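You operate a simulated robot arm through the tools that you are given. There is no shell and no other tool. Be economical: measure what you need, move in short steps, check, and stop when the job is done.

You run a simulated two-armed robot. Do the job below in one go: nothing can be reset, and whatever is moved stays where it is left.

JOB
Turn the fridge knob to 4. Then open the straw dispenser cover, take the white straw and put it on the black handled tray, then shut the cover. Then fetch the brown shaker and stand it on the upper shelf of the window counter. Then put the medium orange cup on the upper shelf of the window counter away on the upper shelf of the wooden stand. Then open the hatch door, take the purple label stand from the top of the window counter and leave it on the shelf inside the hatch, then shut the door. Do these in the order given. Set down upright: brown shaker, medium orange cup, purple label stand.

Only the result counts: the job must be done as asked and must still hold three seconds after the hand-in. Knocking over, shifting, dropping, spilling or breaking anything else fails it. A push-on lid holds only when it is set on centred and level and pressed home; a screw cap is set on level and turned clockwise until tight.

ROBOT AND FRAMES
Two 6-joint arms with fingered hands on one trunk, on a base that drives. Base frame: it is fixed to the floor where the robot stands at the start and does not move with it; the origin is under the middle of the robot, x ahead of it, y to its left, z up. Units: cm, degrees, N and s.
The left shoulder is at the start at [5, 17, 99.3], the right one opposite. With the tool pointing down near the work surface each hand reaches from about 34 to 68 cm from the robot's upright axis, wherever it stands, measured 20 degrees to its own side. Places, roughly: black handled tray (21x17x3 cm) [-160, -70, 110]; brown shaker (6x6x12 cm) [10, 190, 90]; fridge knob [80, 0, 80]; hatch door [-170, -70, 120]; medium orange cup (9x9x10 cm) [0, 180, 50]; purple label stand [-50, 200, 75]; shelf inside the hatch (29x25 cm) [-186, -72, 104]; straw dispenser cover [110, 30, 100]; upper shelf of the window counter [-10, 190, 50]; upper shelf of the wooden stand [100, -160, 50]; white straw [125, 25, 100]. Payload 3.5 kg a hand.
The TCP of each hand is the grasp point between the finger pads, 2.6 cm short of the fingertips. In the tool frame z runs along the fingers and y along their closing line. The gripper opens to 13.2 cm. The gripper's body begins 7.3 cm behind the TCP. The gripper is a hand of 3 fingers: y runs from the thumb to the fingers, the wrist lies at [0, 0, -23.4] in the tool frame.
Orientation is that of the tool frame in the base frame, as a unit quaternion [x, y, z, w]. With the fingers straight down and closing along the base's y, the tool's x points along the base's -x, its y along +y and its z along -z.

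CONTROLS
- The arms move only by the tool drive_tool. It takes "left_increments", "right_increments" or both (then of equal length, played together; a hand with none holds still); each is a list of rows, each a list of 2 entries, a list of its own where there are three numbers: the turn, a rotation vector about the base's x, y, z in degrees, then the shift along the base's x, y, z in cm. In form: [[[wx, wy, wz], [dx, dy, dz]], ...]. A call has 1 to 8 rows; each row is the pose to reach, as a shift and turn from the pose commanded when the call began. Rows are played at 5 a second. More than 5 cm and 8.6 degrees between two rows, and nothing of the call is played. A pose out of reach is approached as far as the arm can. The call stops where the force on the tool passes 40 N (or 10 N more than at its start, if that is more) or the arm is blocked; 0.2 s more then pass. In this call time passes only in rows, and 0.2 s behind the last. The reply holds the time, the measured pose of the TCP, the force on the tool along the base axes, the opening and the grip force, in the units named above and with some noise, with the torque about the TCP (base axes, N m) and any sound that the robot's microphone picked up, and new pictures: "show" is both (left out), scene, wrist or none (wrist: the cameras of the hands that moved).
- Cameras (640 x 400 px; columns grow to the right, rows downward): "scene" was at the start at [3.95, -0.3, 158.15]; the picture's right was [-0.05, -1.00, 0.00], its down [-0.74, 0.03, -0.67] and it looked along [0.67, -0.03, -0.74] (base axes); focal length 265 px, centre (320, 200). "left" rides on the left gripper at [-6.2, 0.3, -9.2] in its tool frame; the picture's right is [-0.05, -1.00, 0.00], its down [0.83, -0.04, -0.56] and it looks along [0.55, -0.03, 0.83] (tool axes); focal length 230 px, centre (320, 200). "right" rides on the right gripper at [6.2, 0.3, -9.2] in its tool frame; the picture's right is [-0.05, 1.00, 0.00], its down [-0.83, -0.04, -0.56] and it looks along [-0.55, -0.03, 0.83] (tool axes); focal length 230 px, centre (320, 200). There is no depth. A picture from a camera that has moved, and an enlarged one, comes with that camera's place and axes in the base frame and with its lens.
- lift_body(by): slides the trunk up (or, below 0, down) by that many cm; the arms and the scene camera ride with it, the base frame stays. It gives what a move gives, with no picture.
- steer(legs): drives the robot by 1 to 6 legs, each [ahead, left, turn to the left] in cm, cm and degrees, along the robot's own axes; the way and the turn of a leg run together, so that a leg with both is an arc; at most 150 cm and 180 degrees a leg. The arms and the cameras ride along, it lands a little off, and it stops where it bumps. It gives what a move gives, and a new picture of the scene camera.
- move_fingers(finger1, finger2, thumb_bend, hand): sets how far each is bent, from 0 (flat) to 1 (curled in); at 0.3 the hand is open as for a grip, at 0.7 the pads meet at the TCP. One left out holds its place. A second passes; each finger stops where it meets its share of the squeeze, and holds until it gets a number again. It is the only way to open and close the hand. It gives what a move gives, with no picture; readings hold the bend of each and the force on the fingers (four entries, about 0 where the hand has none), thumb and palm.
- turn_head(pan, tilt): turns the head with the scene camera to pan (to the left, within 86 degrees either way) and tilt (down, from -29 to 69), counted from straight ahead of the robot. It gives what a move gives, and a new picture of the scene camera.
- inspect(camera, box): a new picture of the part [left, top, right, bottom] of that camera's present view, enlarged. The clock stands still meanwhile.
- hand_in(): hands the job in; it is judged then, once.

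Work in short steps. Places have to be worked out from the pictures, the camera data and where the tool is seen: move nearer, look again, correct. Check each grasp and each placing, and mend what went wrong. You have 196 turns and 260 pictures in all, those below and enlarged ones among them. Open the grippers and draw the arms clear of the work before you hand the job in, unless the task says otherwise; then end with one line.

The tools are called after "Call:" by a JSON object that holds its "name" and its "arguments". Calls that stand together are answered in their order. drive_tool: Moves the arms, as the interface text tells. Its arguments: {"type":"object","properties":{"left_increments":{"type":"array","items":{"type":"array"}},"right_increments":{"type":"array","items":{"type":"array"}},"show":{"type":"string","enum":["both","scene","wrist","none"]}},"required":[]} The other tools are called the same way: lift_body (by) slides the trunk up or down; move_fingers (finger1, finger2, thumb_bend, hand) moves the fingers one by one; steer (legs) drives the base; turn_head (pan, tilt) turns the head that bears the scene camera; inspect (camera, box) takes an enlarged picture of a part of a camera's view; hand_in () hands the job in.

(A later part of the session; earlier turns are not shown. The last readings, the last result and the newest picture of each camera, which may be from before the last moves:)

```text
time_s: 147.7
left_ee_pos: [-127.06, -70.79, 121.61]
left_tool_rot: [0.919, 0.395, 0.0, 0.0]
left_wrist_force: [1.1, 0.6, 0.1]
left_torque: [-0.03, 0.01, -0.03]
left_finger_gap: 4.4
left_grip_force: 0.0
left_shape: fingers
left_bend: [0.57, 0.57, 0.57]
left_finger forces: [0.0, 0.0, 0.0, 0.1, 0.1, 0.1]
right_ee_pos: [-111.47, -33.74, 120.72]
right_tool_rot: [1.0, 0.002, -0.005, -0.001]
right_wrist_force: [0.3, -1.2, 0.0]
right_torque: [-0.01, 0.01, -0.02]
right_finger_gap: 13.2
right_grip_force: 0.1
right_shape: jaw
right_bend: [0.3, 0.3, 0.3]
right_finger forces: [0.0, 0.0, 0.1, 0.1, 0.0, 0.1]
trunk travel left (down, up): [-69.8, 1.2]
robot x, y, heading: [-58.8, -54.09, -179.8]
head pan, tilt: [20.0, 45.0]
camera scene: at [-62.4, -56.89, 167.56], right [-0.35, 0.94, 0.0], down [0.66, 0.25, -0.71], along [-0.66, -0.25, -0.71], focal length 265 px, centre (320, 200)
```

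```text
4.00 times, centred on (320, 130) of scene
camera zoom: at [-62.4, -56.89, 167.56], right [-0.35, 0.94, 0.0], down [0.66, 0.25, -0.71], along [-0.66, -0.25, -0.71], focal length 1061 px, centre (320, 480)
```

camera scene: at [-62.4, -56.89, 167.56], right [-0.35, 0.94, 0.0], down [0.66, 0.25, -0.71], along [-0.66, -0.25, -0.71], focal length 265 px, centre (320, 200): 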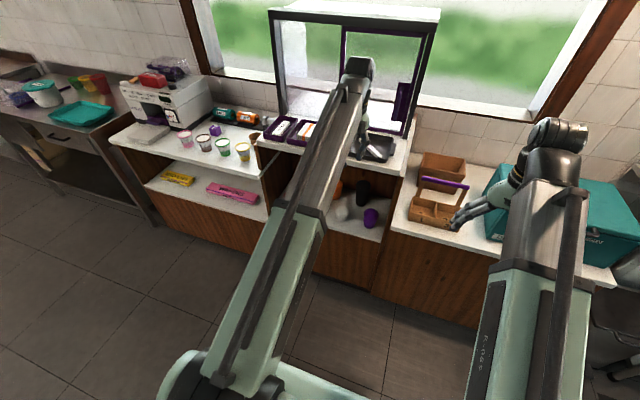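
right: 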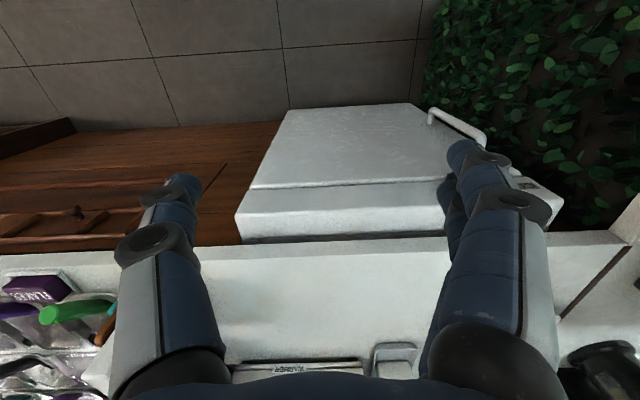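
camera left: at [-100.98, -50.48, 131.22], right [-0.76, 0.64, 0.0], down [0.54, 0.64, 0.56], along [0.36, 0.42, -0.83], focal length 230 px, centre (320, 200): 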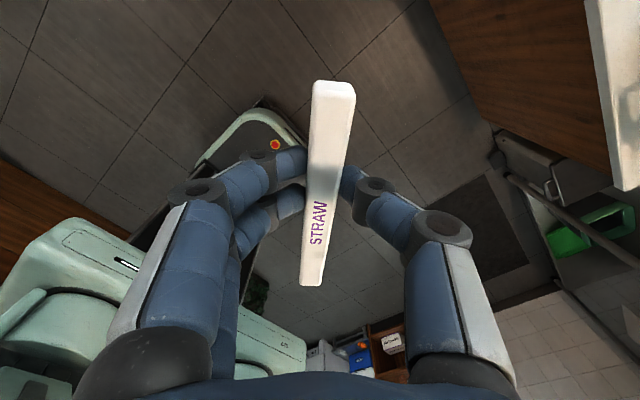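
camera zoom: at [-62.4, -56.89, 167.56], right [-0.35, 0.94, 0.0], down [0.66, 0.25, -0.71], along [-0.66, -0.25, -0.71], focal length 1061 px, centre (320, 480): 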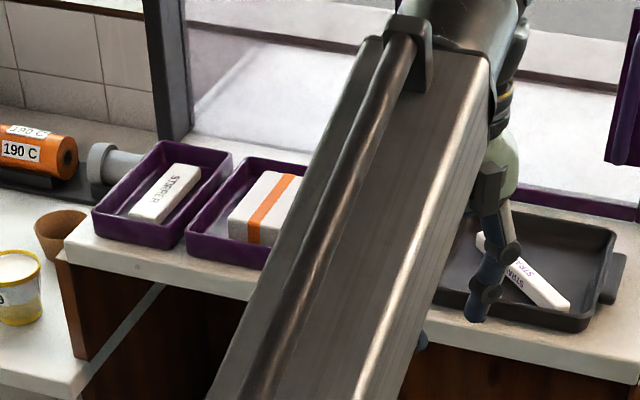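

The straw lies in the tray. Un-roll and tuck the left hand, then drive back round to the left side of the dispenser to close its cover.

Call:
{"name": "drive_tool", "arguments": {"left_increments": [[[0, 0, -8], [3, 0, 0]], [[0, 0, -16], [6, 0, 0]], [[0, 0, -24], [9, 0, 0]], [[0, 0, -32], [12, 0, 0]], [[0, 0, -40], [14, 0, 0]]], "show": "none"}}

Call:
{"name": "steer", "arguments": {"legs": [[-15, 0, 0], [0, 150, 0], [0, 30, 0], [0, 0, 90], [0, 140, 0]]}}

Call:
{"name": "turn_head", "arguments": {"pan": 0, "tilt": 40}}

```text
time_s: 148.9
left_ee_pos: [-112.94, -70.85, 121.38]
left_tool_rot: [0.998, 0.055, -0.003, 0.001]
left_wrist_force: [0.4, 0.8, -0.9]
left_torque: [0.0, 0.01, -0.01]
left_finger_gap: 4.39
left_grip_force: 0.0
left_shape: fingers
left_bend: [0.57, 0.57, 0.57]
left_finger forces: [0.0, 0.0, 0.0, 0.0, 0.0, 0.0]
right_ee_pos: [-111.49, -33.71, 120.69]
right_tool_rot: [1.0, 0.002, -0.003, -0.001]
right_wrist_force: [-0.2, 0.0, 0.1]
right_torque: [-0.01, 0.02, 0.03]
right_finger_gap: 13.2
right_grip_force: 0.1
right_shape: jaw
right_bend: [0.3, 0.3, 0.3]
right_finger forces: [0.1, 0.0, 0.0, 0.0, 0.1, 0.0]
trunk travel left (down, up): [-69.8, 1.2]
robot x, y, heading: [-59.38, -54.08, -179.8]
head pan, tilt: [20.0, 45.0]
```

```text
time_s: 167.1
left_ee_pos: [62.48, -286.14, 121.33]
left_tool_rot: [0.666, 0.746, -0.003, 0.001]
left_wrist_force: [0.6, 0.2, 0.0]
left_torque: [0.0, 0.04, 0.01]
left_finger_gap: 4.4
left_grip_force: 0.1
left_shape: fingers
left_bend: [0.57, 0.57, 0.57]
left_finger forces: [0.0, 0.0, 0.0, 0.1, 0.0, 0.0]
right_ee_pos: [25.33, -284.8, 120.8]
right_tool_rot: [0.706, 0.709, -0.004, 0.0]
right_wrist_force: [0.1, -0.3, 0.2]
right_torque: [0.0, 0.04, 0.0]
right_finger_gap: 13.2
right_grip_force: 0.2
right_shape: jaw
right_bend: [0.3, 0.3, 0.3]
right_finger forces: [0.0, 0.0, 0.0, 0.0, 0.0, 0.1]
trunk travel left (down, up): [-69.8, 1.2]
robot x, y, heading: [45.8, -231.98, -89.7]
head pan, tilt: [20.0, 45.0]
stopped in leg 5: the robot was blocked; the commanded pose is now the measured one
camera scene: at [48.85, -235.65, 167.52], right [-0.94, -0.35, 0.0], down [-0.25, 0.66, -0.71], along [0.24, -0.66, -0.71], focal length 265 px, centre (320, 200)
```

scene: 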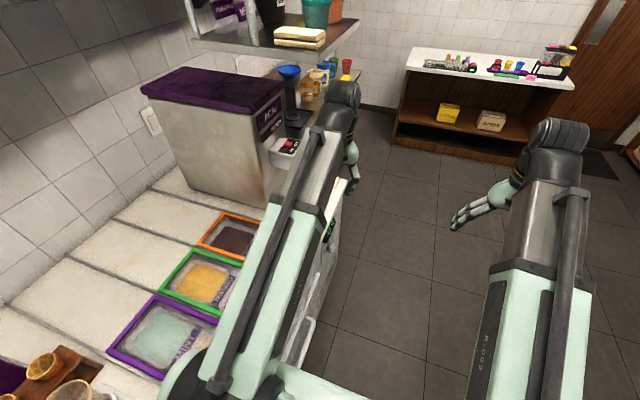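

```text
time_s: 168.0
left_ee_pos: [62.15, -286.03, 121.43]
left_tool_rot: [0.666, 0.746, -0.002, 0.001]
left_wrist_force: [0.2, 0.3, -0.8]
left_torque: [-0.01, 0.02, -0.01]
left_finger_gap: 4.42
left_grip_force: 0.0
left_shape: fingers
left_bend: [0.57, 0.57, 0.57]
left_finger forces: [0.0, 0.1, 0.0, 0.1, 0.1, 0.1]
right_ee_pos: [24.97, -284.63, 120.7]
right_tool_rot: [0.706, 0.708, -0.003, 0.001]
right_wrist_force: [-0.3, -0.9, 0.5]
right_torque: [-0.01, 0.0, 0.03]
right_finger_gap: 13.18
right_grip_force: 0.0
right_shape: jaw
right_bend: [0.3, 0.3, 0.3]
right_finger forces: [0.1, 0.0, 0.0, 0.0, 0.1, 0.0]
trunk travel left (down, up): [-69.8, 1.2]
robot x, y, heading: [45.73, -232.11, -89.5]
head pan, tilt: [0.0, 40.0]
camera scene: at [45.65, -236.48, 168.27], right [-1.0, -0.01, 0.0], down [-0.01, 0.64, -0.77], along [0.01, -0.77, -0.64], focal length 265 px, centre (320, 200)
```

scene: 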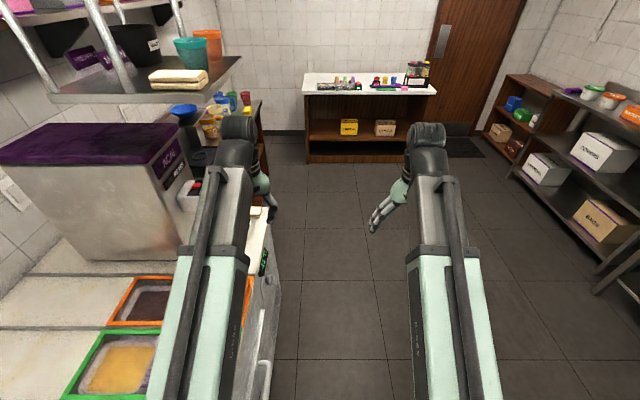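

I mis-signed the sideways direction and ended at the far south end (bumped only the base against a cabinet). Go back: right 90 cm, then reverse north.

Call:
{"name": "steer", "arguments": {"legs": [[0, -87, 0], [-150, 0, 0], [-150, 0, 0], [-58, 0, 0], [0, 137, 0]]}}

```text
time_s: 196.1
left_ee_pos: [103.39, 75.66, 121.41]
left_tool_rot: [0.666, 0.746, -0.002, 0.002]
left_wrist_force: [-0.1, 0.0, 0.3]
left_torque: [0.04, -0.03, -0.01]
left_finger_gap: 4.4
left_grip_force: 0.0
left_shape: fingers
left_bend: [0.57, 0.57, 0.57]
left_finger forces: [0.0, 0.0, 0.0, 0.1, 0.0, 0.1]
right_ee_pos: [66.27, 77.06, 120.63]
right_tool_rot: [0.706, 0.708, -0.002, 0.002]
right_wrist_force: [-0.2, 0.7, -0.1]
right_torque: [0.03, 0.02, 0.01]
right_finger_gap: 13.2
right_grip_force: 0.2
right_shape: jaw
right_bend: [0.3, 0.3, 0.3]
right_finger forces: [0.1, 0.0, 0.0, 0.1, 0.1, 0.0]
trunk travel left (down, up): [-69.8, 1.2]
robot x, y, heading: [86.4, 129.54, -89.4]
head pan, tilt: [0.0, 40.0]
camera scene: at [86.84, 125.35, 168.28], right [-1.0, -0.01, 0.0], down [0.0, 0.64, -0.77], along [0.01, -0.77, -0.64], focal length 265 px, centre (320, 200)
```

scene: 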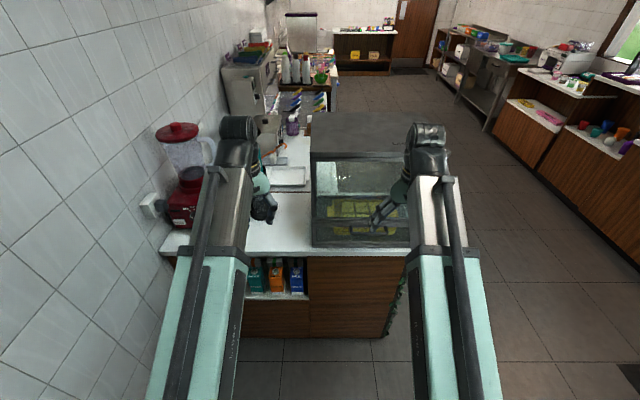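

Align x with the dispenser (left 11 cm), and pitch the left hand to 45° forward-down with the fingers closed into a pushing tip.

Call:
{"name": "steer", "arguments": {"legs": [[0, 11, 0]]}}

Call:
{"name": "move_fingers", "arguments": {"hand": "left", "finger1": 0.7, "finger2": 0.7, "thumb_bend": 0.7}}

Call:
{"name": "drive_tool", "arguments": {"left_increments": [[[-7.5, 0, 0], [0, -3, 1]], [[-15, 0, 0], [0, -6, 2.5]], [[-22.5, 0, 0], [0, -9, 4.5]], [[-30, 0, 0], [0, -11.7, 6.5]], [[-37.5, 0, 0], [0, -14.2, 9]], [[-45, 0, 0], [0, -16.5, 12]]], "show": "wrist"}}

```text
time_s: 197.3
left_ee_pos: [114.51, 75.84, 121.27]
left_tool_rot: [0.665, 0.747, -0.003, 0.002]
left_wrist_force: [0.3, 0.1, 0.0]
left_torque: [0.05, 0.08, 0.0]
left_finger_gap: 4.43
left_grip_force: 0.0
left_shape: fingers
left_bend: [0.57, 0.57, 0.57]
left_finger forces: [0.1, 0.0, 0.0, 0.1, 0.1, 0.1]
right_ee_pos: [77.53, 77.18, 120.75]
right_tool_rot: [0.705, 0.709, -0.003, 0.0]
right_wrist_force: [0.2, -0.4, -0.8]
right_torque: [0.02, 0.02, 0.01]
right_finger_gap: 13.19
right_grip_force: 0.0
right_shape: jaw
right_bend: [0.3, 0.3, 0.3]
right_finger forces: [0.0, 0.0, 0.0, 0.0, 0.1, 0.1]
trunk travel left (down, up): [-69.8, 1.2]
robot x, y, heading: [97.6, 129.73, -89.6]
head pan, tilt: [0.0, 40.0]
camera scene: at [98.09, 125.43, 168.28], right [-1.0, -0.01, 0.0], down [-0.01, 0.64, -0.77], along [0.0, -0.77, -0.64], focal length 265 px, centre (320, 200)
```

scene: 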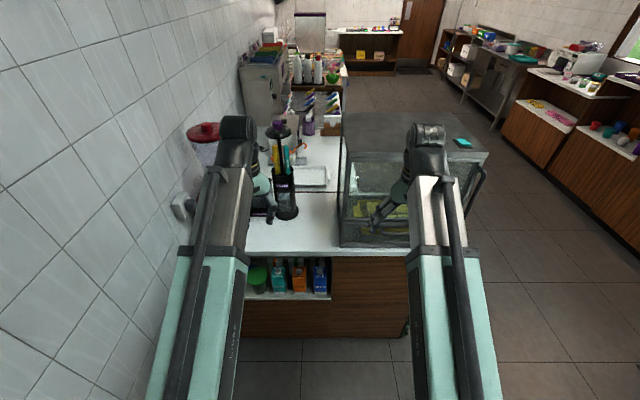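

```text
time_s: 198.3
left_ee_pos: [114.4, 75.73, 121.28]
left_tool_rot: [0.666, 0.746, -0.002, 0.002]
left_wrist_force: [-0.2, -0.1, -0.6]
left_torque: [0.05, -0.02, 0.04]
left_finger_gap: 0.63
left_grip_force: 0.0
left_shape: fingers
left_bend: [0.7, 0.7, 0.7]
left_finger forces: [0.0, 0.0, 0.1, 0.0, 0.0, 0.0]
right_ee_pos: [77.37, 77.23, 120.6]
right_tool_rot: [0.705, 0.709, -0.003, 0.002]
right_wrist_force: [-0.6, 0.0, 0.8]
right_torque: [-0.03, -0.01, -0.01]
right_finger_gap: 13.18
right_grip_force: 0.1
right_shape: jaw
right_bend: [0.3, 0.3, 0.3]
right_finger forces: [0.0, 0.0, 0.0, 0.0, 0.0, 0.0]
trunk travel left (down, up): [-69.8, 1.2]
robot x, y, heading: [97.71, 129.85, -89.5]
head pan, tilt: [0.0, 40.0]
```

```text
time_s: 199.7
left_ee_pos: [114.52, 59.3, 133.22]
left_tool_rot: [0.614, 0.688, -0.289, 0.257]
left_wrist_force: [0.4, -0.5, 0.7]
left_torque: [-0.01, -0.03, 0.0]
left_finger_gap: 0.63
left_grip_force: 0.1
left_shape: fingers
left_bend: [0.7, 0.7, 0.7]
left_finger forces: [0.0, 0.0, 0.0, 0.0, 0.0, 0.0]
right_ee_pos: [77.25, 77.24, 120.63]
right_tool_rot: [0.705, 0.709, -0.003, 0.001]
right_wrist_force: [0.3, -0.2, 0.1]
right_torque: [-0.01, -0.02, 0.06]
right_finger_gap: 13.21
right_grip_force: 0.0
right_shape: jaw
right_bend: [0.3, 0.3, 0.3]
right_finger forces: [0.0, 0.0, 0.0, 0.1, 0.0, 0.1]
trunk travel left (down, up): [-69.8, 1.2]
robot x, y, heading: [97.73, 129.61, -89.6]
head pan, tilt: [0.0, 40.0]
camera left: at [115.49, 61.47, 144.13], right [-0.99, -0.12, 0.12], down [-0.14, 0.97, -0.2], along [-0.09, -0.21, -0.97], focal length 230 px, centre (320, 200)
```

left: 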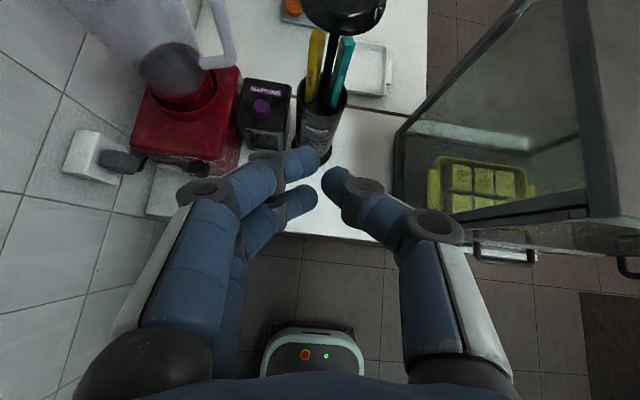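

Raise the right hand above the case height first, then drive 20 cm forward.

Call:
{"name": "drive_tool", "arguments": {"right_increments": [[[0, 0, 0], [0, 0, 4]], [[0, 0, 0], [0, 0, 8]], [[0, 0, 0], [0, 0, 12]], [[0, 0, 0], [0, 0, 15]]], "show": "none"}}

Call:
{"name": "steer", "arguments": {"legs": [[20, 0, 0]]}}

Call:
{"name": "inspect", "arguments": {"camera": "left", "box": [0, 0, 640, 400]}}

```text
time_s: 200.7
left_ee_pos: [114.56, 59.26, 133.18]
left_tool_rot: [0.613, 0.689, -0.287, 0.258]
left_wrist_force: [0.3, 0.0, 0.2]
left_torque: [0.02, 0.03, 0.02]
left_finger_gap: 0.62
left_grip_force: 0.0
left_shape: fingers
left_bend: [0.7, 0.7, 0.7]
left_finger forces: [0.1, 0.0, 0.0, 0.0, 0.1, 0.1]
right_ee_pos: [77.22, 72.87, 124.14]
right_tool_rot: [0.705, 0.709, -0.012, 0.01]
right_wrist_force: [-0.4, 0.5, 0.3]
right_torque: [-0.01, 0.0, 0.0]
right_finger_gap: 13.2
right_grip_force: 0.1
right_shape: jaw
right_bend: [0.3, 0.3, 0.3]
right_finger forces: [0.0, 0.0, 0.0, 0.1, 0.0, 0.0]
right hand out of reach, approached as far as the arm can: row 1, 2, 3, 4
trunk travel left (down, up): [-69.8, 1.2]
robot x, y, heading: [97.79, 129.83, -89.7]
head pan, tilt: [0.0, 40.0]
```

```text
time_s: 202.1
left_ee_pos: [114.74, 43.93, 133.19]
left_tool_rot: [0.613, 0.69, -0.286, 0.258]
left_wrist_force: [-0.2, 0.8, 0.0]
left_torque: [-0.04, 0.0, 0.0]
left_finger_gap: 0.62
left_grip_force: 0.1
left_shape: fingers
left_bend: [0.7, 0.7, 0.7]
left_finger forces: [0.0, 0.0, 0.0, 0.0, 0.0, 0.0]
right_ee_pos: [77.41, 58.08, 124.11]
right_tool_rot: [0.701, 0.713, -0.003, 0.003]
right_wrist_force: [-0.5, 1.4, 0.9]
right_torque: [-0.08, 0.03, 0.09]
right_finger_gap: 13.15
right_grip_force: 0.1
right_shape: jaw
right_bend: [0.3, 0.3, 0.3]
right_finger forces: [0.1, 1.1, 0.0, 0.0, 0.0, 0.0]
trunk travel left (down, up): [-69.8, 1.2]
robot x, y, heading: [98.02, 114.3, -89.4]
head pan, tilt: [0.0, 40.0]
stopped in leg 1: the force on the tool passed its limit at 97 N (the readings are from after the stop); the commanded pose is now the measured one
camera scene: at [97.95, 109.97, 168.28], right [-1.0, -0.01, 0.0], down [-0.01, 0.64, -0.77], along [0.01, -0.77, -0.64], focal length 265 px, centre (320, 200)
```

scene: 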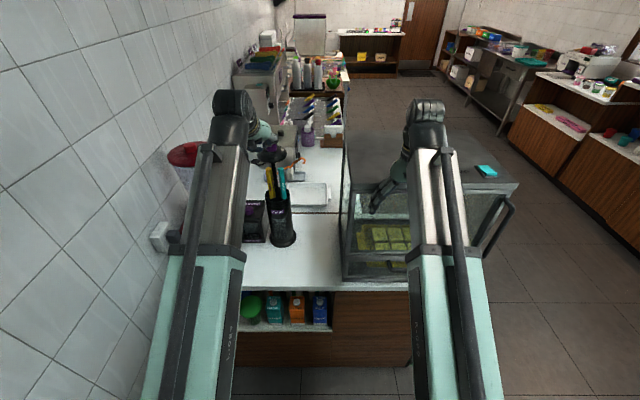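

```text
1.00 times, centred on (320, 200) of left (not enlarged: the box is as wide or as high as the picture)
camera zoom: at [115.65, 45.99, 144.1], right [-0.99, -0.12, 0.12], down [-0.14, 0.97, -0.19], along [-0.09, -0.21, -0.97], focal length 230 px, centre (320, 200)
```

zoom: 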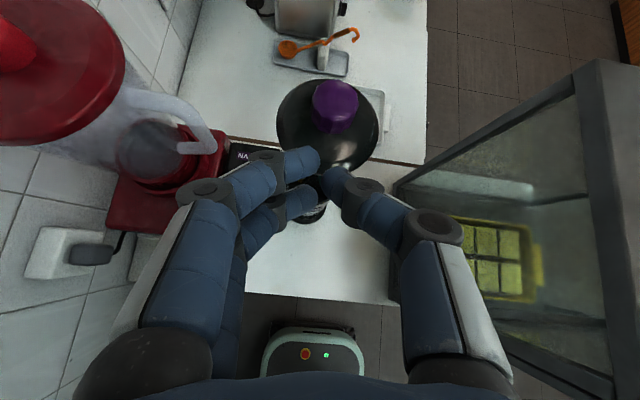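

The right hand touched the case side. Back off 5 cm at once, then tuck the right hand lower and closer to the body.

Call:
{"name": "steer", "arguments": {"legs": [[-6, 0, 0]]}}

Call:
{"name": "drive_tool", "arguments": {"right_increments": [[[0, 0, 0], [0, 1, -4]], [[0, 0, 0], [0, 3, -8]], [[0, 0, 0], [0, 5, -12]], [[0, 0, 0], [0, 8, -16]], [[0, 0, 0], [0, 11, -20]], [[0, 0, 0], [0, 14, -22]]], "show": "none"}}

Call:
{"name": "turn_head", "arguments": {"pan": -20, "tilt": 45}}

```text
time_s: 203.1
left_ee_pos: [114.8, 49.88, 133.47]
left_tool_rot: [0.613, 0.69, -0.287, 0.258]
left_wrist_force: [0.0, -0.7, 0.1]
left_torque: [-0.03, -0.01, 0.0]
left_finger_gap: 0.6
left_grip_force: 0.1
left_shape: fingers
left_bend: [0.7, 0.7, 0.7]
left_finger forces: [0.0, 0.0, 0.0, 0.0, 0.0, 0.0]
right_ee_pos: [77.41, 64.11, 124.19]
right_tool_rot: [0.701, 0.713, -0.004, 0.002]
right_wrist_force: [0.0, 0.5, 0.4]
right_torque: [-0.03, 0.02, -0.01]
right_finger_gap: 13.18
right_grip_force: 0.1
right_shape: jaw
right_bend: [0.3, 0.3, 0.3]
right_finger forces: [0.0, 0.0, 0.0, 0.1, 0.0, 0.0]
trunk travel left (down, up): [-69.8, 1.2]
robot x, y, heading: [97.97, 120.03, -89.5]
head pan, tilt: [0.0, 40.0]
camera scene: at [97.9, 116.06, 168.29], right [-1.0, -0.01, 0.0], down [-0.01, 0.64, -0.77], along [0.01, -0.77, -0.64], focal length 265 px, centre (320, 200)
```

scene: 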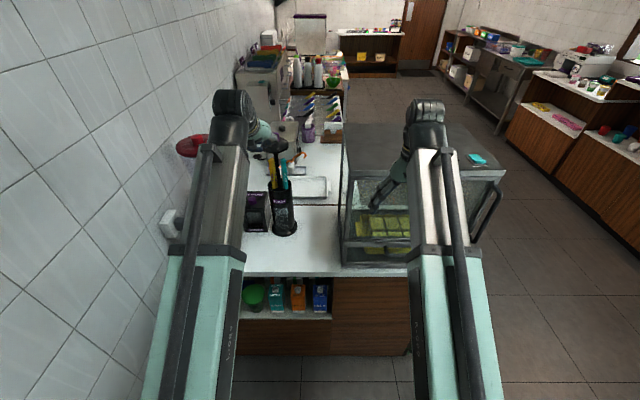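

```text
time_s: 204.5
left_ee_pos: [114.7, 49.6, 133.29]
left_tool_rot: [0.613, 0.689, -0.287, 0.258]
left_wrist_force: [0.0, -0.5, 0.4]
left_torque: [0.01, 0.03, 0.0]
left_finger_gap: 0.64
left_grip_force: 0.1
left_shape: fingers
left_bend: [0.7, 0.7, 0.7]
left_finger forces: [0.0, 0.0, 0.1, 0.0, 0.0, 0.0]
right_ee_pos: [76.98, 72.89, 102.35]
right_tool_rot: [0.701, 0.713, -0.002, 0.001]
right_wrist_force: [0.7, 0.3, 0.1]
right_torque: [-0.02, 0.0, 0.01]
right_finger_gap: 13.18
right_grip_force: 0.2
right_shape: jaw
right_bend: [0.3, 0.3, 0.3]
right_finger forces: [0.0, 0.0, 0.0, 0.1, 0.0, 0.0]
right hand out of reach, approached as far as the arm can: row 5, 6
trunk travel left (down, up): [-69.8, 1.2]
robot x, y, heading: [97.74, 120.45, -89.6]
head pan, tilt: [0.0, 40.0]
```

```text
time_s: 205.3
left_ee_pos: [114.66, 49.55, 133.27]
left_tool_rot: [0.614, 0.689, -0.287, 0.257]
left_wrist_force: [0.1, -0.9, 0.1]
left_torque: [0.0, 0.01, -0.05]
left_finger_gap: 0.6
left_grip_force: 0.1
left_shape: fingers
left_bend: [0.7, 0.7, 0.7]
left_finger forces: [0.1, 0.0, 0.0, 0.0, 0.0, 0.0]
right_ee_pos: [77.03, 72.88, 102.53]
right_tool_rot: [0.701, 0.713, -0.003, 0.002]
right_wrist_force: [-0.2, 0.0, -0.2]
right_torque: [0.02, -0.01, 0.0]
right_finger_gap: 13.16
right_grip_force: 0.0
right_shape: jaw
right_bend: [0.3, 0.3, 0.3]
right_finger forces: [0.1, 0.0, 0.0, 0.1, 0.0, 0.0]
trunk travel left (down, up): [-69.8, 1.2]
robot x, y, heading: [97.79, 120.17, -89.4]
head pan, tilt: [-20.0, 45.0]
camera scene: at [95.12, 116.56, 167.55], right [-0.94, 0.33, 0.0], down [0.24, 0.67, -0.71], along [-0.24, -0.67, -0.71], focal length 265 px, centre (320, 200)
```

scene: 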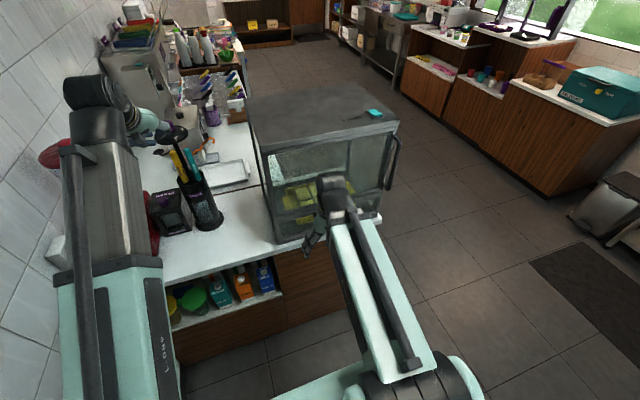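

The case is unmoved. Drive 9 cm forward; the left hand then needs only a few cm of reach.

Call:
{"name": "steer", "arguments": {"legs": [[9, 0, 0]]}}

Call:
{"name": "drive_tool", "arguments": {"left_increments": [[[0, 0, 0], [-0.3, -2, 1]], [[0, 0, 0], [-0.6, -4, 1]]], "show": "wrist"}}

```text
time_s: 206.4
left_ee_pos: [114.79, 40.56, 133.1]
left_tool_rot: [0.613, 0.69, -0.286, 0.257]
left_wrist_force: [0.9, -0.3, 0.2]
left_torque: [0.05, 0.0, 0.03]
left_finger_gap: 0.61
left_grip_force: 0.1
left_shape: fingers
left_bend: [0.7, 0.7, 0.7]
left_finger forces: [0.1, 0.1, 0.1, 0.0, 0.1, 0.1]
right_ee_pos: [76.96, 63.87, 102.35]
right_tool_rot: [0.7, 0.714, -0.003, 0.001]
right_wrist_force: [-0.5, -0.2, 0.9]
right_torque: [0.05, 0.02, -0.01]
right_finger_gap: 13.17
right_grip_force: 0.1
right_shape: jaw
right_bend: [0.3, 0.3, 0.3]
right_finger forces: [0.1, 0.1, 0.0, 0.1, 0.0, 0.0]
trunk travel left (down, up): [-69.8, 1.2]
robot x, y, heading: [98.13, 111.03, -89.2]
head pan, tilt: [-20.0, 45.0]
camera scene: at [95.2, 107.51, 167.54], right [-0.94, 0.33, 0.0], down [0.24, 0.67, -0.71], along [-0.24, -0.67, -0.71], focal length 265 px, centre (320, 200)
```

scene: 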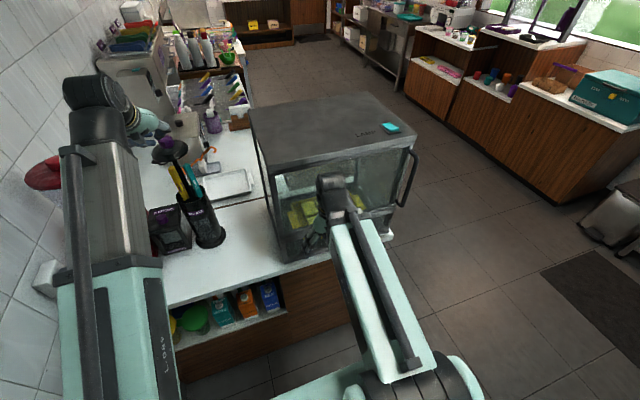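

```text
time_s: 207.0
left_ee_pos: [114.22, 36.72, 134.21]
left_tool_rot: [0.613, 0.69, -0.287, 0.258]
left_wrist_force: [0.4, 0.1, -0.4]
left_torque: [-0.02, 0.01, 0.03]
left_finger_gap: 0.61
left_grip_force: 0.1
left_shape: fingers
left_bend: [0.7, 0.7, 0.7]
left_finger forces: [0.0, 0.0, 0.0, 0.0, 0.1, 0.0]
right_ee_pos: [77.08, 64.07, 102.38]
right_tool_rot: [0.7, 0.714, -0.003, 0.002]
right_wrist_force: [-0.5, -0.2, 0.8]
right_torque: [0.03, -0.01, 0.01]
right_finger_gap: 13.19
right_grip_force: 0.1
right_shape: jaw
right_bend: [0.3, 0.3, 0.3]
right_finger forces: [0.0, 0.0, 0.0, 0.1, 0.0, 0.1]
trunk travel left (down, up): [-69.8, 1.2]
robot x, y, heading: [98.09, 111.39, -89.4]
head pan, tilt: [-20.0, 45.0]
camera left: at [115.15, 38.91, 144.97], right [-0.99, -0.12, 0.12], down [-0.14, 0.97, -0.19], along [-0.09, -0.21, -0.97], focal length 230 px, centre (320, 200)
```

left: 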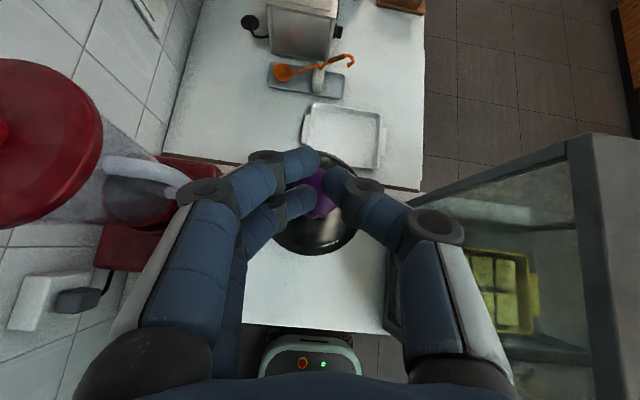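

Fingertips are right above the knob. Push straight down in small rows.

Call:
{"name": "drive_tool", "arguments": {"left_increments": [[[0, 0, 0], [0, 0, -2]], [[0, 0, 0], [0, 0, -4]], [[0, 0, 0], [0, 0, -6]], [[0, 0, 0], [0, 0, -8]], [[0, 0, 0], [0, 0, -10]], [[0, 0, 0], [0, 0, -12]], [[0, 0, 0], [0, 0, -14]], [[0, 0, 0], [0, 0, -16]]], "show": "wrist"}}

```text
time_s: 208.8
left_ee_pos: [114.22, 36.84, 118.26]
left_tool_rot: [0.613, 0.69, -0.287, 0.257]
left_wrist_force: [0.1, 0.0, 0.0]
left_torque: [-0.03, -0.02, 0.04]
left_finger_gap: 0.62
left_grip_force: 0.0
left_shape: fingers
left_bend: [0.7, 0.7, 0.7]
left_finger forces: [0.1, 0.0, 0.0, 0.0, 0.0, 0.1]
right_ee_pos: [77.15, 64.09, 102.45]
right_tool_rot: [0.7, 0.714, -0.003, 0.002]
right_wrist_force: [-0.7, 0.0, -1.0]
right_torque: [0.01, 0.02, 0.01]
right_finger_gap: 13.19
right_grip_force: 0.0
right_shape: jaw
right_bend: [0.3, 0.3, 0.3]
right_finger forces: [0.0, 0.0, 0.0, 0.0, 0.1, 0.0]
trunk travel left (down, up): [-69.8, 1.2]
robot x, y, heading: [97.84, 111.32, -89.4]
head pan, tilt: [-20.0, 45.0]
camera left: at [115.14, 39.09, 129.03], right [-0.99, -0.12, 0.12], down [-0.14, 0.97, -0.19], along [-0.09, -0.21, -0.97], focal length 230 px, centre (320, 200)
```

left: 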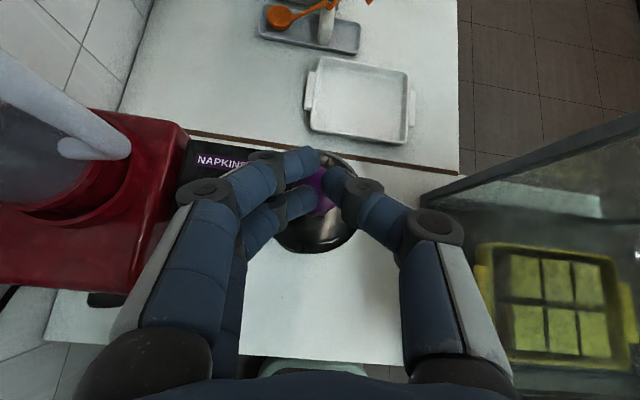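

Cover follows the hand down with no resistance. Push the last ~4 cm until it seats.

Call:
{"name": "drive_tool", "arguments": {"left_increments": [[[0, 0, 0], [0, 0, -1]], [[0, 0, 0], [0, 0, -2]], [[0, 0, 0], [0, 0, -3]], [[0, 0, 0], [0, 0, -3.7]], [[0, 0, 0], [0, 0, -4.4]]], "show": "wrist"}}

```text
time_s: 209.9
left_ee_pos: [114.61, 36.74, 115.33]
left_tool_rot: [0.61, 0.687, -0.292, 0.265]
left_wrist_force: [3.6, 5.7, 16.4]
left_torque: [0.08, -0.03, 0.02]
left_finger_gap: 0.64
left_grip_force: 8.3
left_shape: fingers
left_bend: [0.7, 0.74, 0.7]
left_finger forces: [0.0, 17.1, 0.0, 0.1, 0.0, 0.0]
right_ee_pos: [77.12, 64.09, 102.43]
right_tool_rot: [0.7, 0.714, -0.003, 0.002]
right_wrist_force: [-0.7, -0.4, 0.6]
right_torque: [0.03, 0.02, -0.03]
right_finger_gap: 13.17
right_grip_force: 0.0
right_shape: jaw
right_bend: [0.3, 0.3, 0.3]
right_finger forces: [0.0, 0.0, 0.0, 0.0, 0.1, 0.0]
trunk travel left (down, up): [-69.8, 1.2]
robot x, y, heading: [97.83, 111.12, -89.0]
head pan, tilt: [-20.0, 45.0]
stopped in row 5 (left hand): the force on the tool passed its limit at 42 N (the readings are from after the stop); the commanded pose is now the measured one
camera left: at [115.48, 39.14, 126.13], right [-0.99, -0.12, 0.12], down [-0.14, 0.97, -0.21], along [-0.09, -0.23, -0.97], focal length 230 px, centre (320, 200)
```

left: 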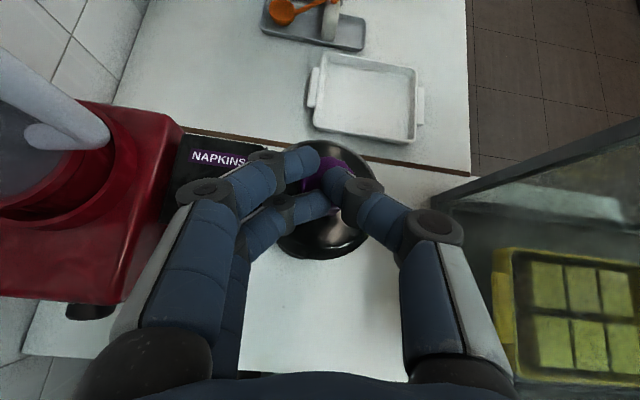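

Firm contact: seated. Raise the hand, back off and check.

Call:
{"name": "drive_tool", "arguments": {"left_increments": [[[0, 0, 0], [0, 0, 2]], [[0, 0, 0], [0, 1, 6]], [[0, 0, 0], [0, 3, 10]], [[0, 0, 0], [0, 6, 12]]], "show": "none"}}

Call:
{"name": "steer", "arguments": {"legs": [[-18, 0, 0]]}}

Call:
{"name": "inspect", "arguments": {"camera": "left", "box": [200, 0, 440, 200]}}

```text
time_s: 210.9
left_ee_pos: [114.33, 42.96, 127.21]
left_tool_rot: [0.611, 0.688, -0.29, 0.263]
left_wrist_force: [-0.5, 0.8, 1.1]
left_torque: [-0.03, 0.02, 0.0]
left_finger_gap: 0.6
left_grip_force: 0.0
left_shape: fingers
left_bend: [0.7, 0.7, 0.7]
left_finger forces: [0.1, 0.0, 0.0, 0.0, 0.1, 0.0]
right_ee_pos: [77.18, 64.05, 102.57]
right_tool_rot: [0.701, 0.714, -0.003, 0.002]
right_wrist_force: [0.1, 0.5, -0.2]
right_torque: [-0.04, 0.0, -0.02]
right_finger_gap: 13.19
right_grip_force: 0.0
right_shape: jaw
right_bend: [0.3, 0.3, 0.3]
right_finger forces: [0.0, 0.0, 0.0, 0.0, 0.0, 0.1]
trunk travel left (down, up): [-69.8, 1.2]
robot x, y, heading: [98.04, 111.58, -89.1]
head pan, tilt: [-20.0, 45.0]
```

```text
time_s: 212.4
left_ee_pos: [114.25, 60.89, 127.17]
left_tool_rot: [0.61, 0.688, -0.291, 0.264]
left_wrist_force: [-0.1, 1.3, 0.1]
left_torque: [-0.01, -0.02, -0.01]
left_finger_gap: 0.6
left_grip_force: 0.1
left_shape: fingers
left_bend: [0.7, 0.7, 0.7]
left_finger forces: [0.0, 0.1, 0.1, 0.0, 0.0, 0.1]
right_ee_pos: [76.95, 82.11, 102.37]
right_tool_rot: [0.7, 0.714, -0.002, 0.003]
right_wrist_force: [0.3, 0.0, 0.6]
right_torque: [0.0, 0.02, 0.0]
right_finger_gap: 13.17
right_grip_force: 0.1
right_shape: jaw
right_bend: [0.3, 0.3, 0.3]
right_finger forces: [0.0, 0.1, 0.1, 0.0, 0.1, 0.0]
trunk travel left (down, up): [-69.8, 1.2]
robot x, y, heading: [97.59, 129.46, -89.3]
head pan, tilt: [-20.0, 45.0]
camera scene: at [95.03, 125.88, 167.56], right [-0.94, 0.33, 0.0], down [0.24, 0.67, -0.71], along [-0.23, -0.67, -0.71], focal length 265 px, centre (320, 200)
```

scene: 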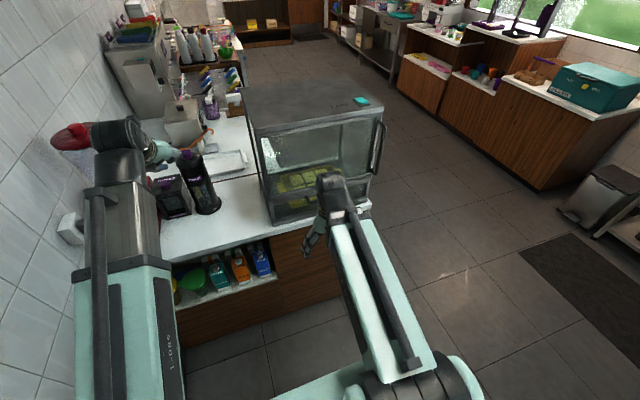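

```text
2.00 times, centred on (320, 100) of left
camera zoom: at [115.1, 63.37, 138.01], right [-0.99, -0.12, 0.12], down [-0.14, 0.97, -0.21], along [-0.09, -0.22, -0.97], focal length 460 px, centre (320, 400)
```

zoom: 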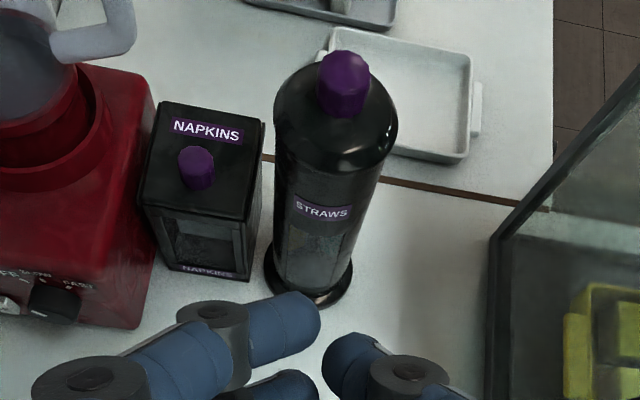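

Cover closed. Now head to the window counter: slide to x≈−15, forward to y≈100, and turn to face +y.

Call:
{"name": "steer", "arguments": {"legs": [[0, -112, 0], [28, 0, 0], [0, 0, -179]]}}

Call:
{"name": "turn_head", "arguments": {"pan": 0, "tilt": 40}}

```text
time_s: 227.1
left_ee_pos: [-26.42, 169.86, 127.19]
left_tool_rot: [0.671, -0.629, -0.255, -0.298]
left_wrist_force: [0.5, 0.8, -0.1]
left_torque: [-0.01, -0.02, -0.02]
left_finger_gap: 0.61
left_grip_force: 0.1
left_shape: fingers
left_bend: [0.7, 0.7, 0.7]
left_finger forces: [0.0, 0.0, 0.0, 0.0, 0.1, 0.1]
right_ee_pos: [9.6, 147.0, 102.46]
right_tool_rot: [-0.694, 0.72, 0.001, 0.003]
right_wrist_force: [-0.1, 0.1, 0.0]
right_torque: [-0.01, 0.02, -0.01]
right_finger_gap: 13.19
right_grip_force: 0.0
right_shape: jaw
right_bend: [0.3, 0.3, 0.3]
right_finger forces: [0.0, 0.0, 0.0, 0.0, 0.0, 0.1]
trunk travel left (down, up): [-69.8, 1.2]
robot x, y, heading: [-13.43, 100.69, 87.3]
head pan, tilt: [-20.0, 45.0]
camera scene: at [-10.62, 104.34, 167.55], right [0.92, -0.38, 0.0], down [-0.27, -0.65, -0.71], along [0.27, 0.65, -0.71], focal length 265 px, centre (320, 200)
```

scene: 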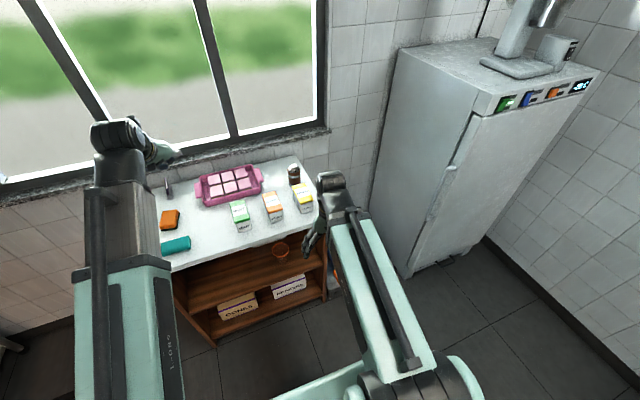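

```text
time_s: 227.9
left_ee_pos: [-26.53, 170.04, 127.13]
left_tool_rot: [0.671, -0.629, -0.255, -0.298]
left_wrist_force: [-0.1, 0.0, 0.4]
left_torque: [0.02, -0.03, 0.01]
left_finger_gap: 0.61
left_grip_force: 0.1
left_shape: fingers
left_bend: [0.7, 0.7, 0.7]
left_finger forces: [0.1, 0.0, 0.0, 0.0, 0.1, 0.0]
right_ee_pos: [9.56, 146.86, 102.35]
right_tool_rot: [-0.695, 0.719, 0.002, 0.003]
right_wrist_force: [-0.5, -0.6, 0.6]
right_torque: [-0.01, -0.04, 0.01]
right_finger_gap: 13.19
right_grip_force: 0.0
right_shape: jaw
right_bend: [0.3, 0.3, 0.3]
right_finger forces: [0.0, 0.0, 0.0, 0.0, 0.1, 0.0]
trunk travel left (down, up): [-69.8, 1.2]
robot x, y, heading: [-13.63, 100.76, 87.5]
head pan, tilt: [0.0, 40.0]
camera scene: at [-13.36, 105.32, 168.28], right [1.0, -0.04, 0.0], down [-0.03, -0.64, -0.77], along [0.03, 0.77, -0.64], focal length 265 px, centre (320, 200)
```

scene: 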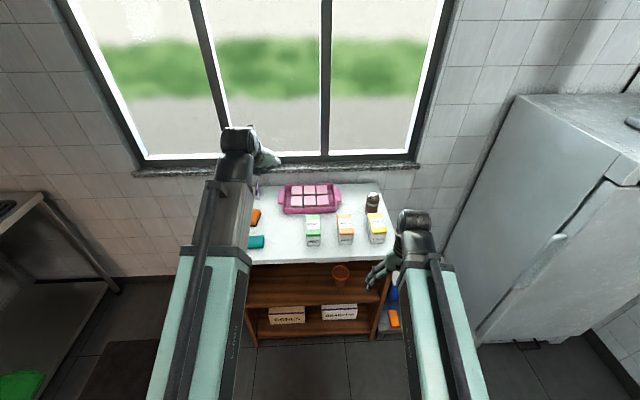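

Brown shaker at the top right, orange cup on the upper shelf. Enlarge both.

Call:
{"name": "inspect", "arguments": {"camera": "scene", "box": [240, 175, 400, 275]}}

Call:
{"name": "inspect", "arguments": {"camera": "scene", "box": [240, 240, 400, 340]}}

```text
4.00 times, centred on (320, 225) of scene
camera zoom: at [-13.36, 105.32, 168.28], right [1.0, -0.04, 0.0], down [-0.03, -0.64, -0.77], along [0.03, 0.77, -0.64], focal length 1061 px, centre (320, 100)
```

zoom: 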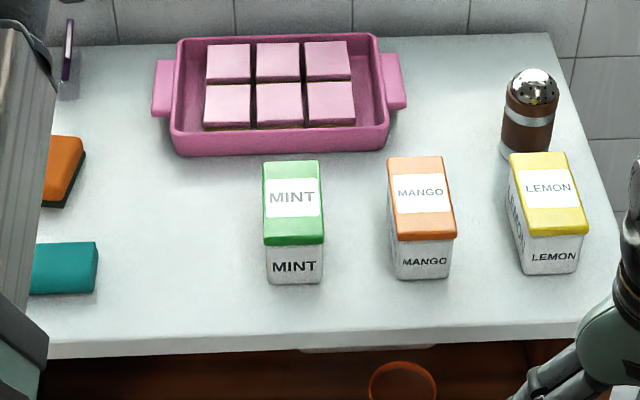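

```text
4.00 times, centred on (320, 290) of scene
camera zoom: at [-13.36, 105.32, 168.28], right [1.0, -0.04, 0.0], down [-0.03, -0.64, -0.77], along [0.03, 0.77, -0.64], focal length 1061 px, centre (320, -160)
```

zoom: 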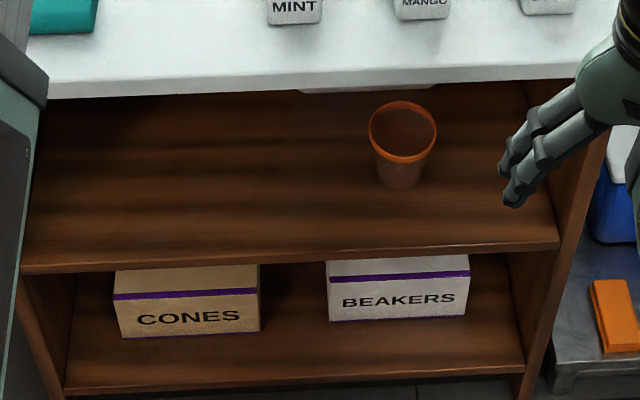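

Call:
{"name": "inspect", "arguments": {"camera": "right", "box": [0, 0, 640, 400]}}

```text
1.00 times, centred on (320, 200) of right (not enlarged: the box is as wide or as high as the picture)
camera zoom: at [9.05, 140.67, 111.68], right [-1.0, 0.09, 0.0], down [0.07, 0.83, 0.56], along [0.05, 0.56, -0.83], focal length 230 px, centre (320, 200)
```

zoom: 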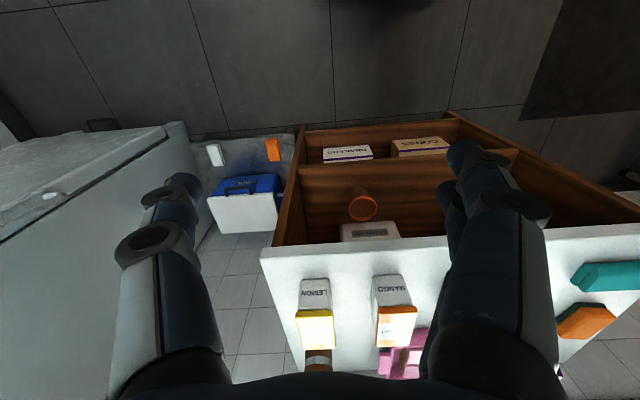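

Estimates: counter top z≈83, shaker at ≈[14.2, 196.5], cup rim ≈[−0.3, 182.4, 56.5], upper shelf z≈46.5. I'll use the left hand (45° pitched) and move the robot right so its left shoulder faces the shaker.

Call:
{"name": "move_fingers", "arguments": {"hand": "left", "finger1": 0.36, "finger2": 0.36, "thumb_bend": 0.36}}

Call:
{"name": "steer", "arguments": {"legs": [[0, -40, 2], [22, 0, 0]]}}

Call:
{"name": "inspect", "arguments": {"camera": "left", "box": [0, 0, 640, 400]}}

```text
time_s: 228.9
left_ee_pos: [-26.42, 169.97, 127.18]
left_tool_rot: [0.672, -0.628, -0.256, -0.297]
left_wrist_force: [0.2, -0.3, -0.8]
left_torque: [0.0, 0.01, -0.03]
left_finger_gap: 11.44
left_grip_force: 0.1
left_shape: fingers
left_bend: [0.36, 0.36, 0.36]
left_finger forces: [0.0, 0.0, 0.1, 0.0, 0.0, 0.0]
right_ee_pos: [9.61, 146.8, 102.35]
right_tool_rot: [-0.694, 0.719, 0.001, 0.003]
right_wrist_force: [0.1, 0.3, -0.3]
right_torque: [0.01, 0.03, -0.02]
right_finger_gap: 13.18
right_grip_force: 0.0
right_shape: jaw
right_bend: [0.3, 0.3, 0.3]
right_finger forces: [0.1, 0.0, 0.0, 0.0, 0.1, 0.0]
trunk travel left (down, up): [-69.8, 1.2]
robot x, y, heading: [-13.23, 100.77, 87.5]
head pan, tilt: [0.0, 40.0]
```

```text
time_s: 232.7
left_ee_pos: [11.72, 190.64, 126.98]
left_tool_rot: [0.682, -0.618, -0.26, -0.292]
left_wrist_force: [0.4, 0.5, -0.5]
left_torque: [-0.01, 0.03, -0.01]
left_finger_gap: 11.42
left_grip_force: 0.1
left_shape: fingers
left_bend: [0.36, 0.36, 0.36]
left_finger forces: [0.1, 0.1, 0.0, 0.0, 0.0, 0.1]
right_ee_pos: [48.53, 168.68, 102.43]
right_tool_rot: [0.708, -0.706, -0.001, -0.002]
right_wrist_force: [-0.1, 0.0, -0.3]
right_torque: [-0.01, 0.01, 0.01]
right_finger_gap: 13.17
right_grip_force: 0.1
right_shape: jaw
right_bend: [0.3, 0.3, 0.3]
right_finger forces: [0.0, 0.0, 0.0, 0.0, 0.1, 0.1]
trunk travel left (down, up): [-69.8, 1.2]
robot x, y, heading: [27.2, 121.86, 89.7]
head pan, tilt: [0.0, 40.0]
camera scene: at [27.03, 126.45, 168.27], right [1.0, -0.01, 0.0], down [-0.01, -0.64, -0.77], along [0.01, 0.77, -0.64], focal length 265 px, centre (320, 200)
```

scene: 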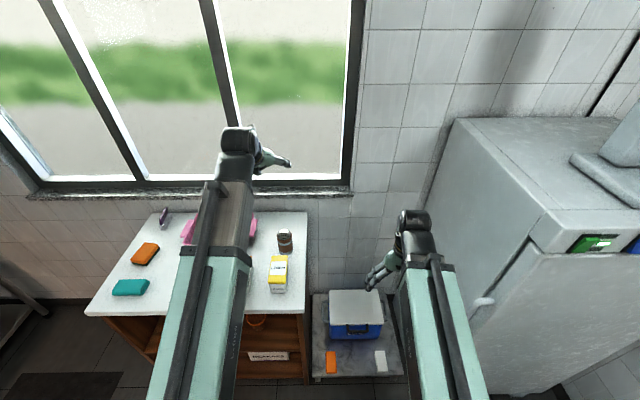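

```text
1.00 times, centred on (320, 200) of left (not enlarged: the box is as wide or as high as the picture)
camera zoom: at [10.62, 188.05, 137.84], right [0.99, 0.1, 0.12], down [0.13, -0.97, -0.21], along [0.09, 0.22, -0.97], focal length 230 px, centre (320, 200)
```

zoom: 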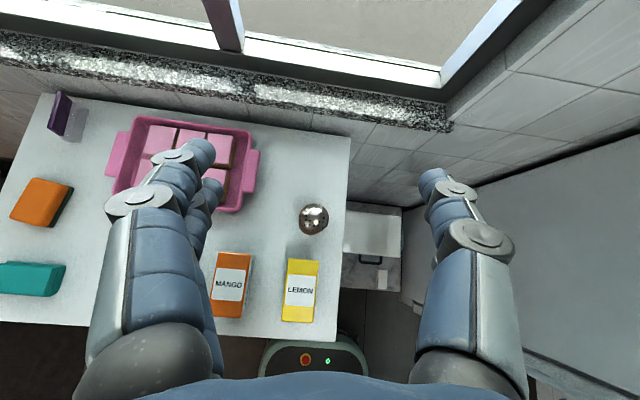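

Shaker confirmed at ≈[14, 195] (top z≈95). Descend onto it, stopping above first.

Call:
{"name": "drive_tool", "arguments": {"left_increments": [[[0, 0, 0], [1, 1, -5]], [[0, 0, 0], [1.8, 2, -10]], [[0, 0, 0], [2.2, 3, -15]], [[0, 0, 0], [2.3, 3.5, -20]], [[0, 0, 0], [2.3, 3.8, -25]], [[0, 0, 0], [2.3, 4, -29]]], "show": "wrist"}}

```text
refused: row 1 steps farther than a row can; nothing moved
```

Call:
{"name": "drive_tool", "arguments": {"left_increments": [[[0, 0, 0], [1, 1, -4.5]], [[0, 0, 0], [1.8, 2, -9]], [[0, 0, 0], [2.2, 3, -13.5]], [[0, 0, 0], [2.3, 3.5, -18]], [[0, 0, 0], [2.3, 3.8, -22]], [[0, 0, 0], [2.3, 3.8, -26]]], "show": "wrist"}}

```text
time_s: 234.1
left_ee_pos: [14.13, 194.22, 101.05]
left_tool_rot: [0.682, -0.617, -0.26, -0.293]
left_wrist_force: [-0.1, 0.7, -0.2]
left_torque: [-0.01, 0.0, -0.03]
left_finger_gap: 11.43
left_grip_force: 0.0
left_shape: fingers
left_bend: [0.36, 0.36, 0.36]
left_finger forces: [0.0, 0.0, 0.0, 0.1, 0.0, 0.1]
right_ee_pos: [48.55, 168.65, 102.55]
right_tool_rot: [0.708, -0.706, -0.002, -0.002]
right_wrist_force: [-0.2, 0.0, -0.4]
right_torque: [0.01, 0.0, -0.01]
right_finger_gap: 13.24
right_grip_force: 0.1
right_shape: jaw
right_bend: [0.3, 0.3, 0.3]
right_finger forces: [0.0, 0.0, 0.0, 0.0, 0.0, 0.1]
trunk travel left (down, up): [-69.8, 1.2]
robot x, y, heading: [26.93, 121.82, 89.9]
head pan, tilt: [0.0, 40.0]
camera left: at [13.1, 191.72, 111.85], right [0.99, 0.1, 0.12], down [0.13, -0.97, -0.21], along [0.09, 0.22, -0.97], focal length 230 px, centre (320, 200)
```

left: 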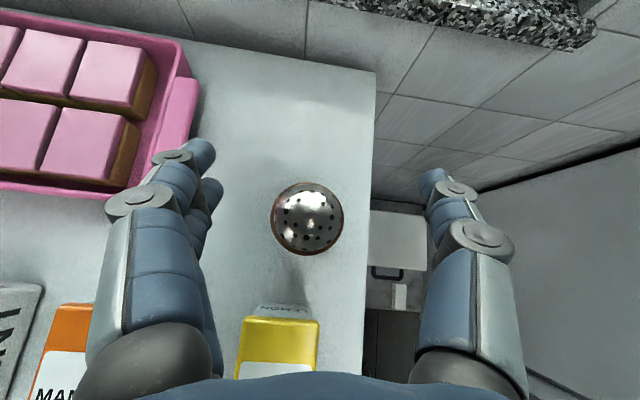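

Aligned (shaker axis ≈[13.9, 194.2]). Lower to grip height and close.

Call:
{"name": "drive_tool", "arguments": {"left_increments": [[[0, 0, 0], [-0.1, 0, -4]], [[0, 0, 0], [-0.2, 0, -8]], [[0, 0, 0], [-0.2, 0, -11.5]]], "show": "none"}}

Call:
{"name": "move_fingers", "arguments": {"hand": "left", "finger1": 0.6, "finger2": 0.6, "thumb_bend": 0.6}}

Call:
{"name": "inspect", "arguments": {"camera": "left", "box": [160, 100, 480, 300]}}

```text
time_s: 234.9
left_ee_pos: [13.64, 194.22, 89.42]
left_tool_rot: [0.682, -0.618, -0.26, -0.294]
left_wrist_force: [-0.5, 0.2, -0.2]
left_torque: [-0.04, 0.04, -0.01]
left_finger_gap: 11.44
left_grip_force: 0.1
left_shape: fingers
left_bend: [0.36, 0.36, 0.36]
left_finger forces: [0.0, 0.0, 0.0, 0.0, 0.0, 0.0]
right_ee_pos: [48.55, 168.53, 102.47]
right_tool_rot: [0.708, -0.707, -0.001, -0.002]
right_wrist_force: [0.6, -1.0, -0.2]
right_torque: [0.02, 0.01, 0.03]
right_finger_gap: 13.19
right_grip_force: 0.0
right_shape: jaw
right_bend: [0.3, 0.3, 0.3]
right_finger forces: [0.1, 0.0, 0.0, 0.1, 0.0, 0.0]
trunk travel left (down, up): [-69.8, 1.2]
robot x, y, heading: [26.89, 121.59, 89.9]
head pan, tilt: [0.0, 40.0]
```

```text
time_s: 235.9
left_ee_pos: [13.65, 194.17, 89.54]
left_tool_rot: [0.683, -0.617, -0.26, -0.293]
left_wrist_force: [0.7, 0.5, 0.8]
left_torque: [-0.02, 0.05, -0.01]
left_finger_gap: 4.25
left_grip_force: 5.6
left_shape: fingers
left_bend: [0.59, 0.55, 0.58]
left_finger forces: [0.4, 4.3, 0.0, 0.0, 5.5, 0.0]
right_ee_pos: [48.53, 168.65, 102.59]
right_tool_rot: [0.708, -0.706, -0.002, -0.003]
right_wrist_force: [0.2, -0.7, 0.0]
right_torque: [0.01, 0.04, -0.02]
right_finger_gap: 13.21
right_grip_force: 0.2
right_shape: jaw
right_bend: [0.3, 0.3, 0.3]
right_finger forces: [0.1, 0.0, 0.0, 0.0, 0.0, 0.0]
trunk travel left (down, up): [-69.8, 1.2]
robot x, y, heading: [27.25, 121.71, 89.7]
head pan, tilt: [0.0, 40.0]
```

```text
2.00 times, centred on (320, 200) of left
camera zoom: at [12.64, 191.67, 100.28], right [0.99, 0.1, 0.12], down [0.13, -0.97, -0.21], along [0.09, 0.22, -0.97], focal length 460 px, centre (320, 200)
```

zoom: 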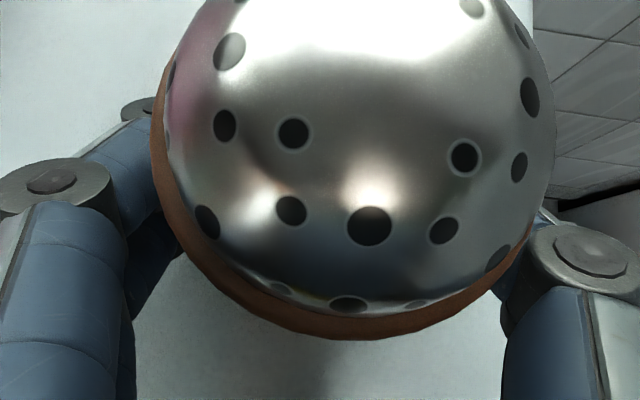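

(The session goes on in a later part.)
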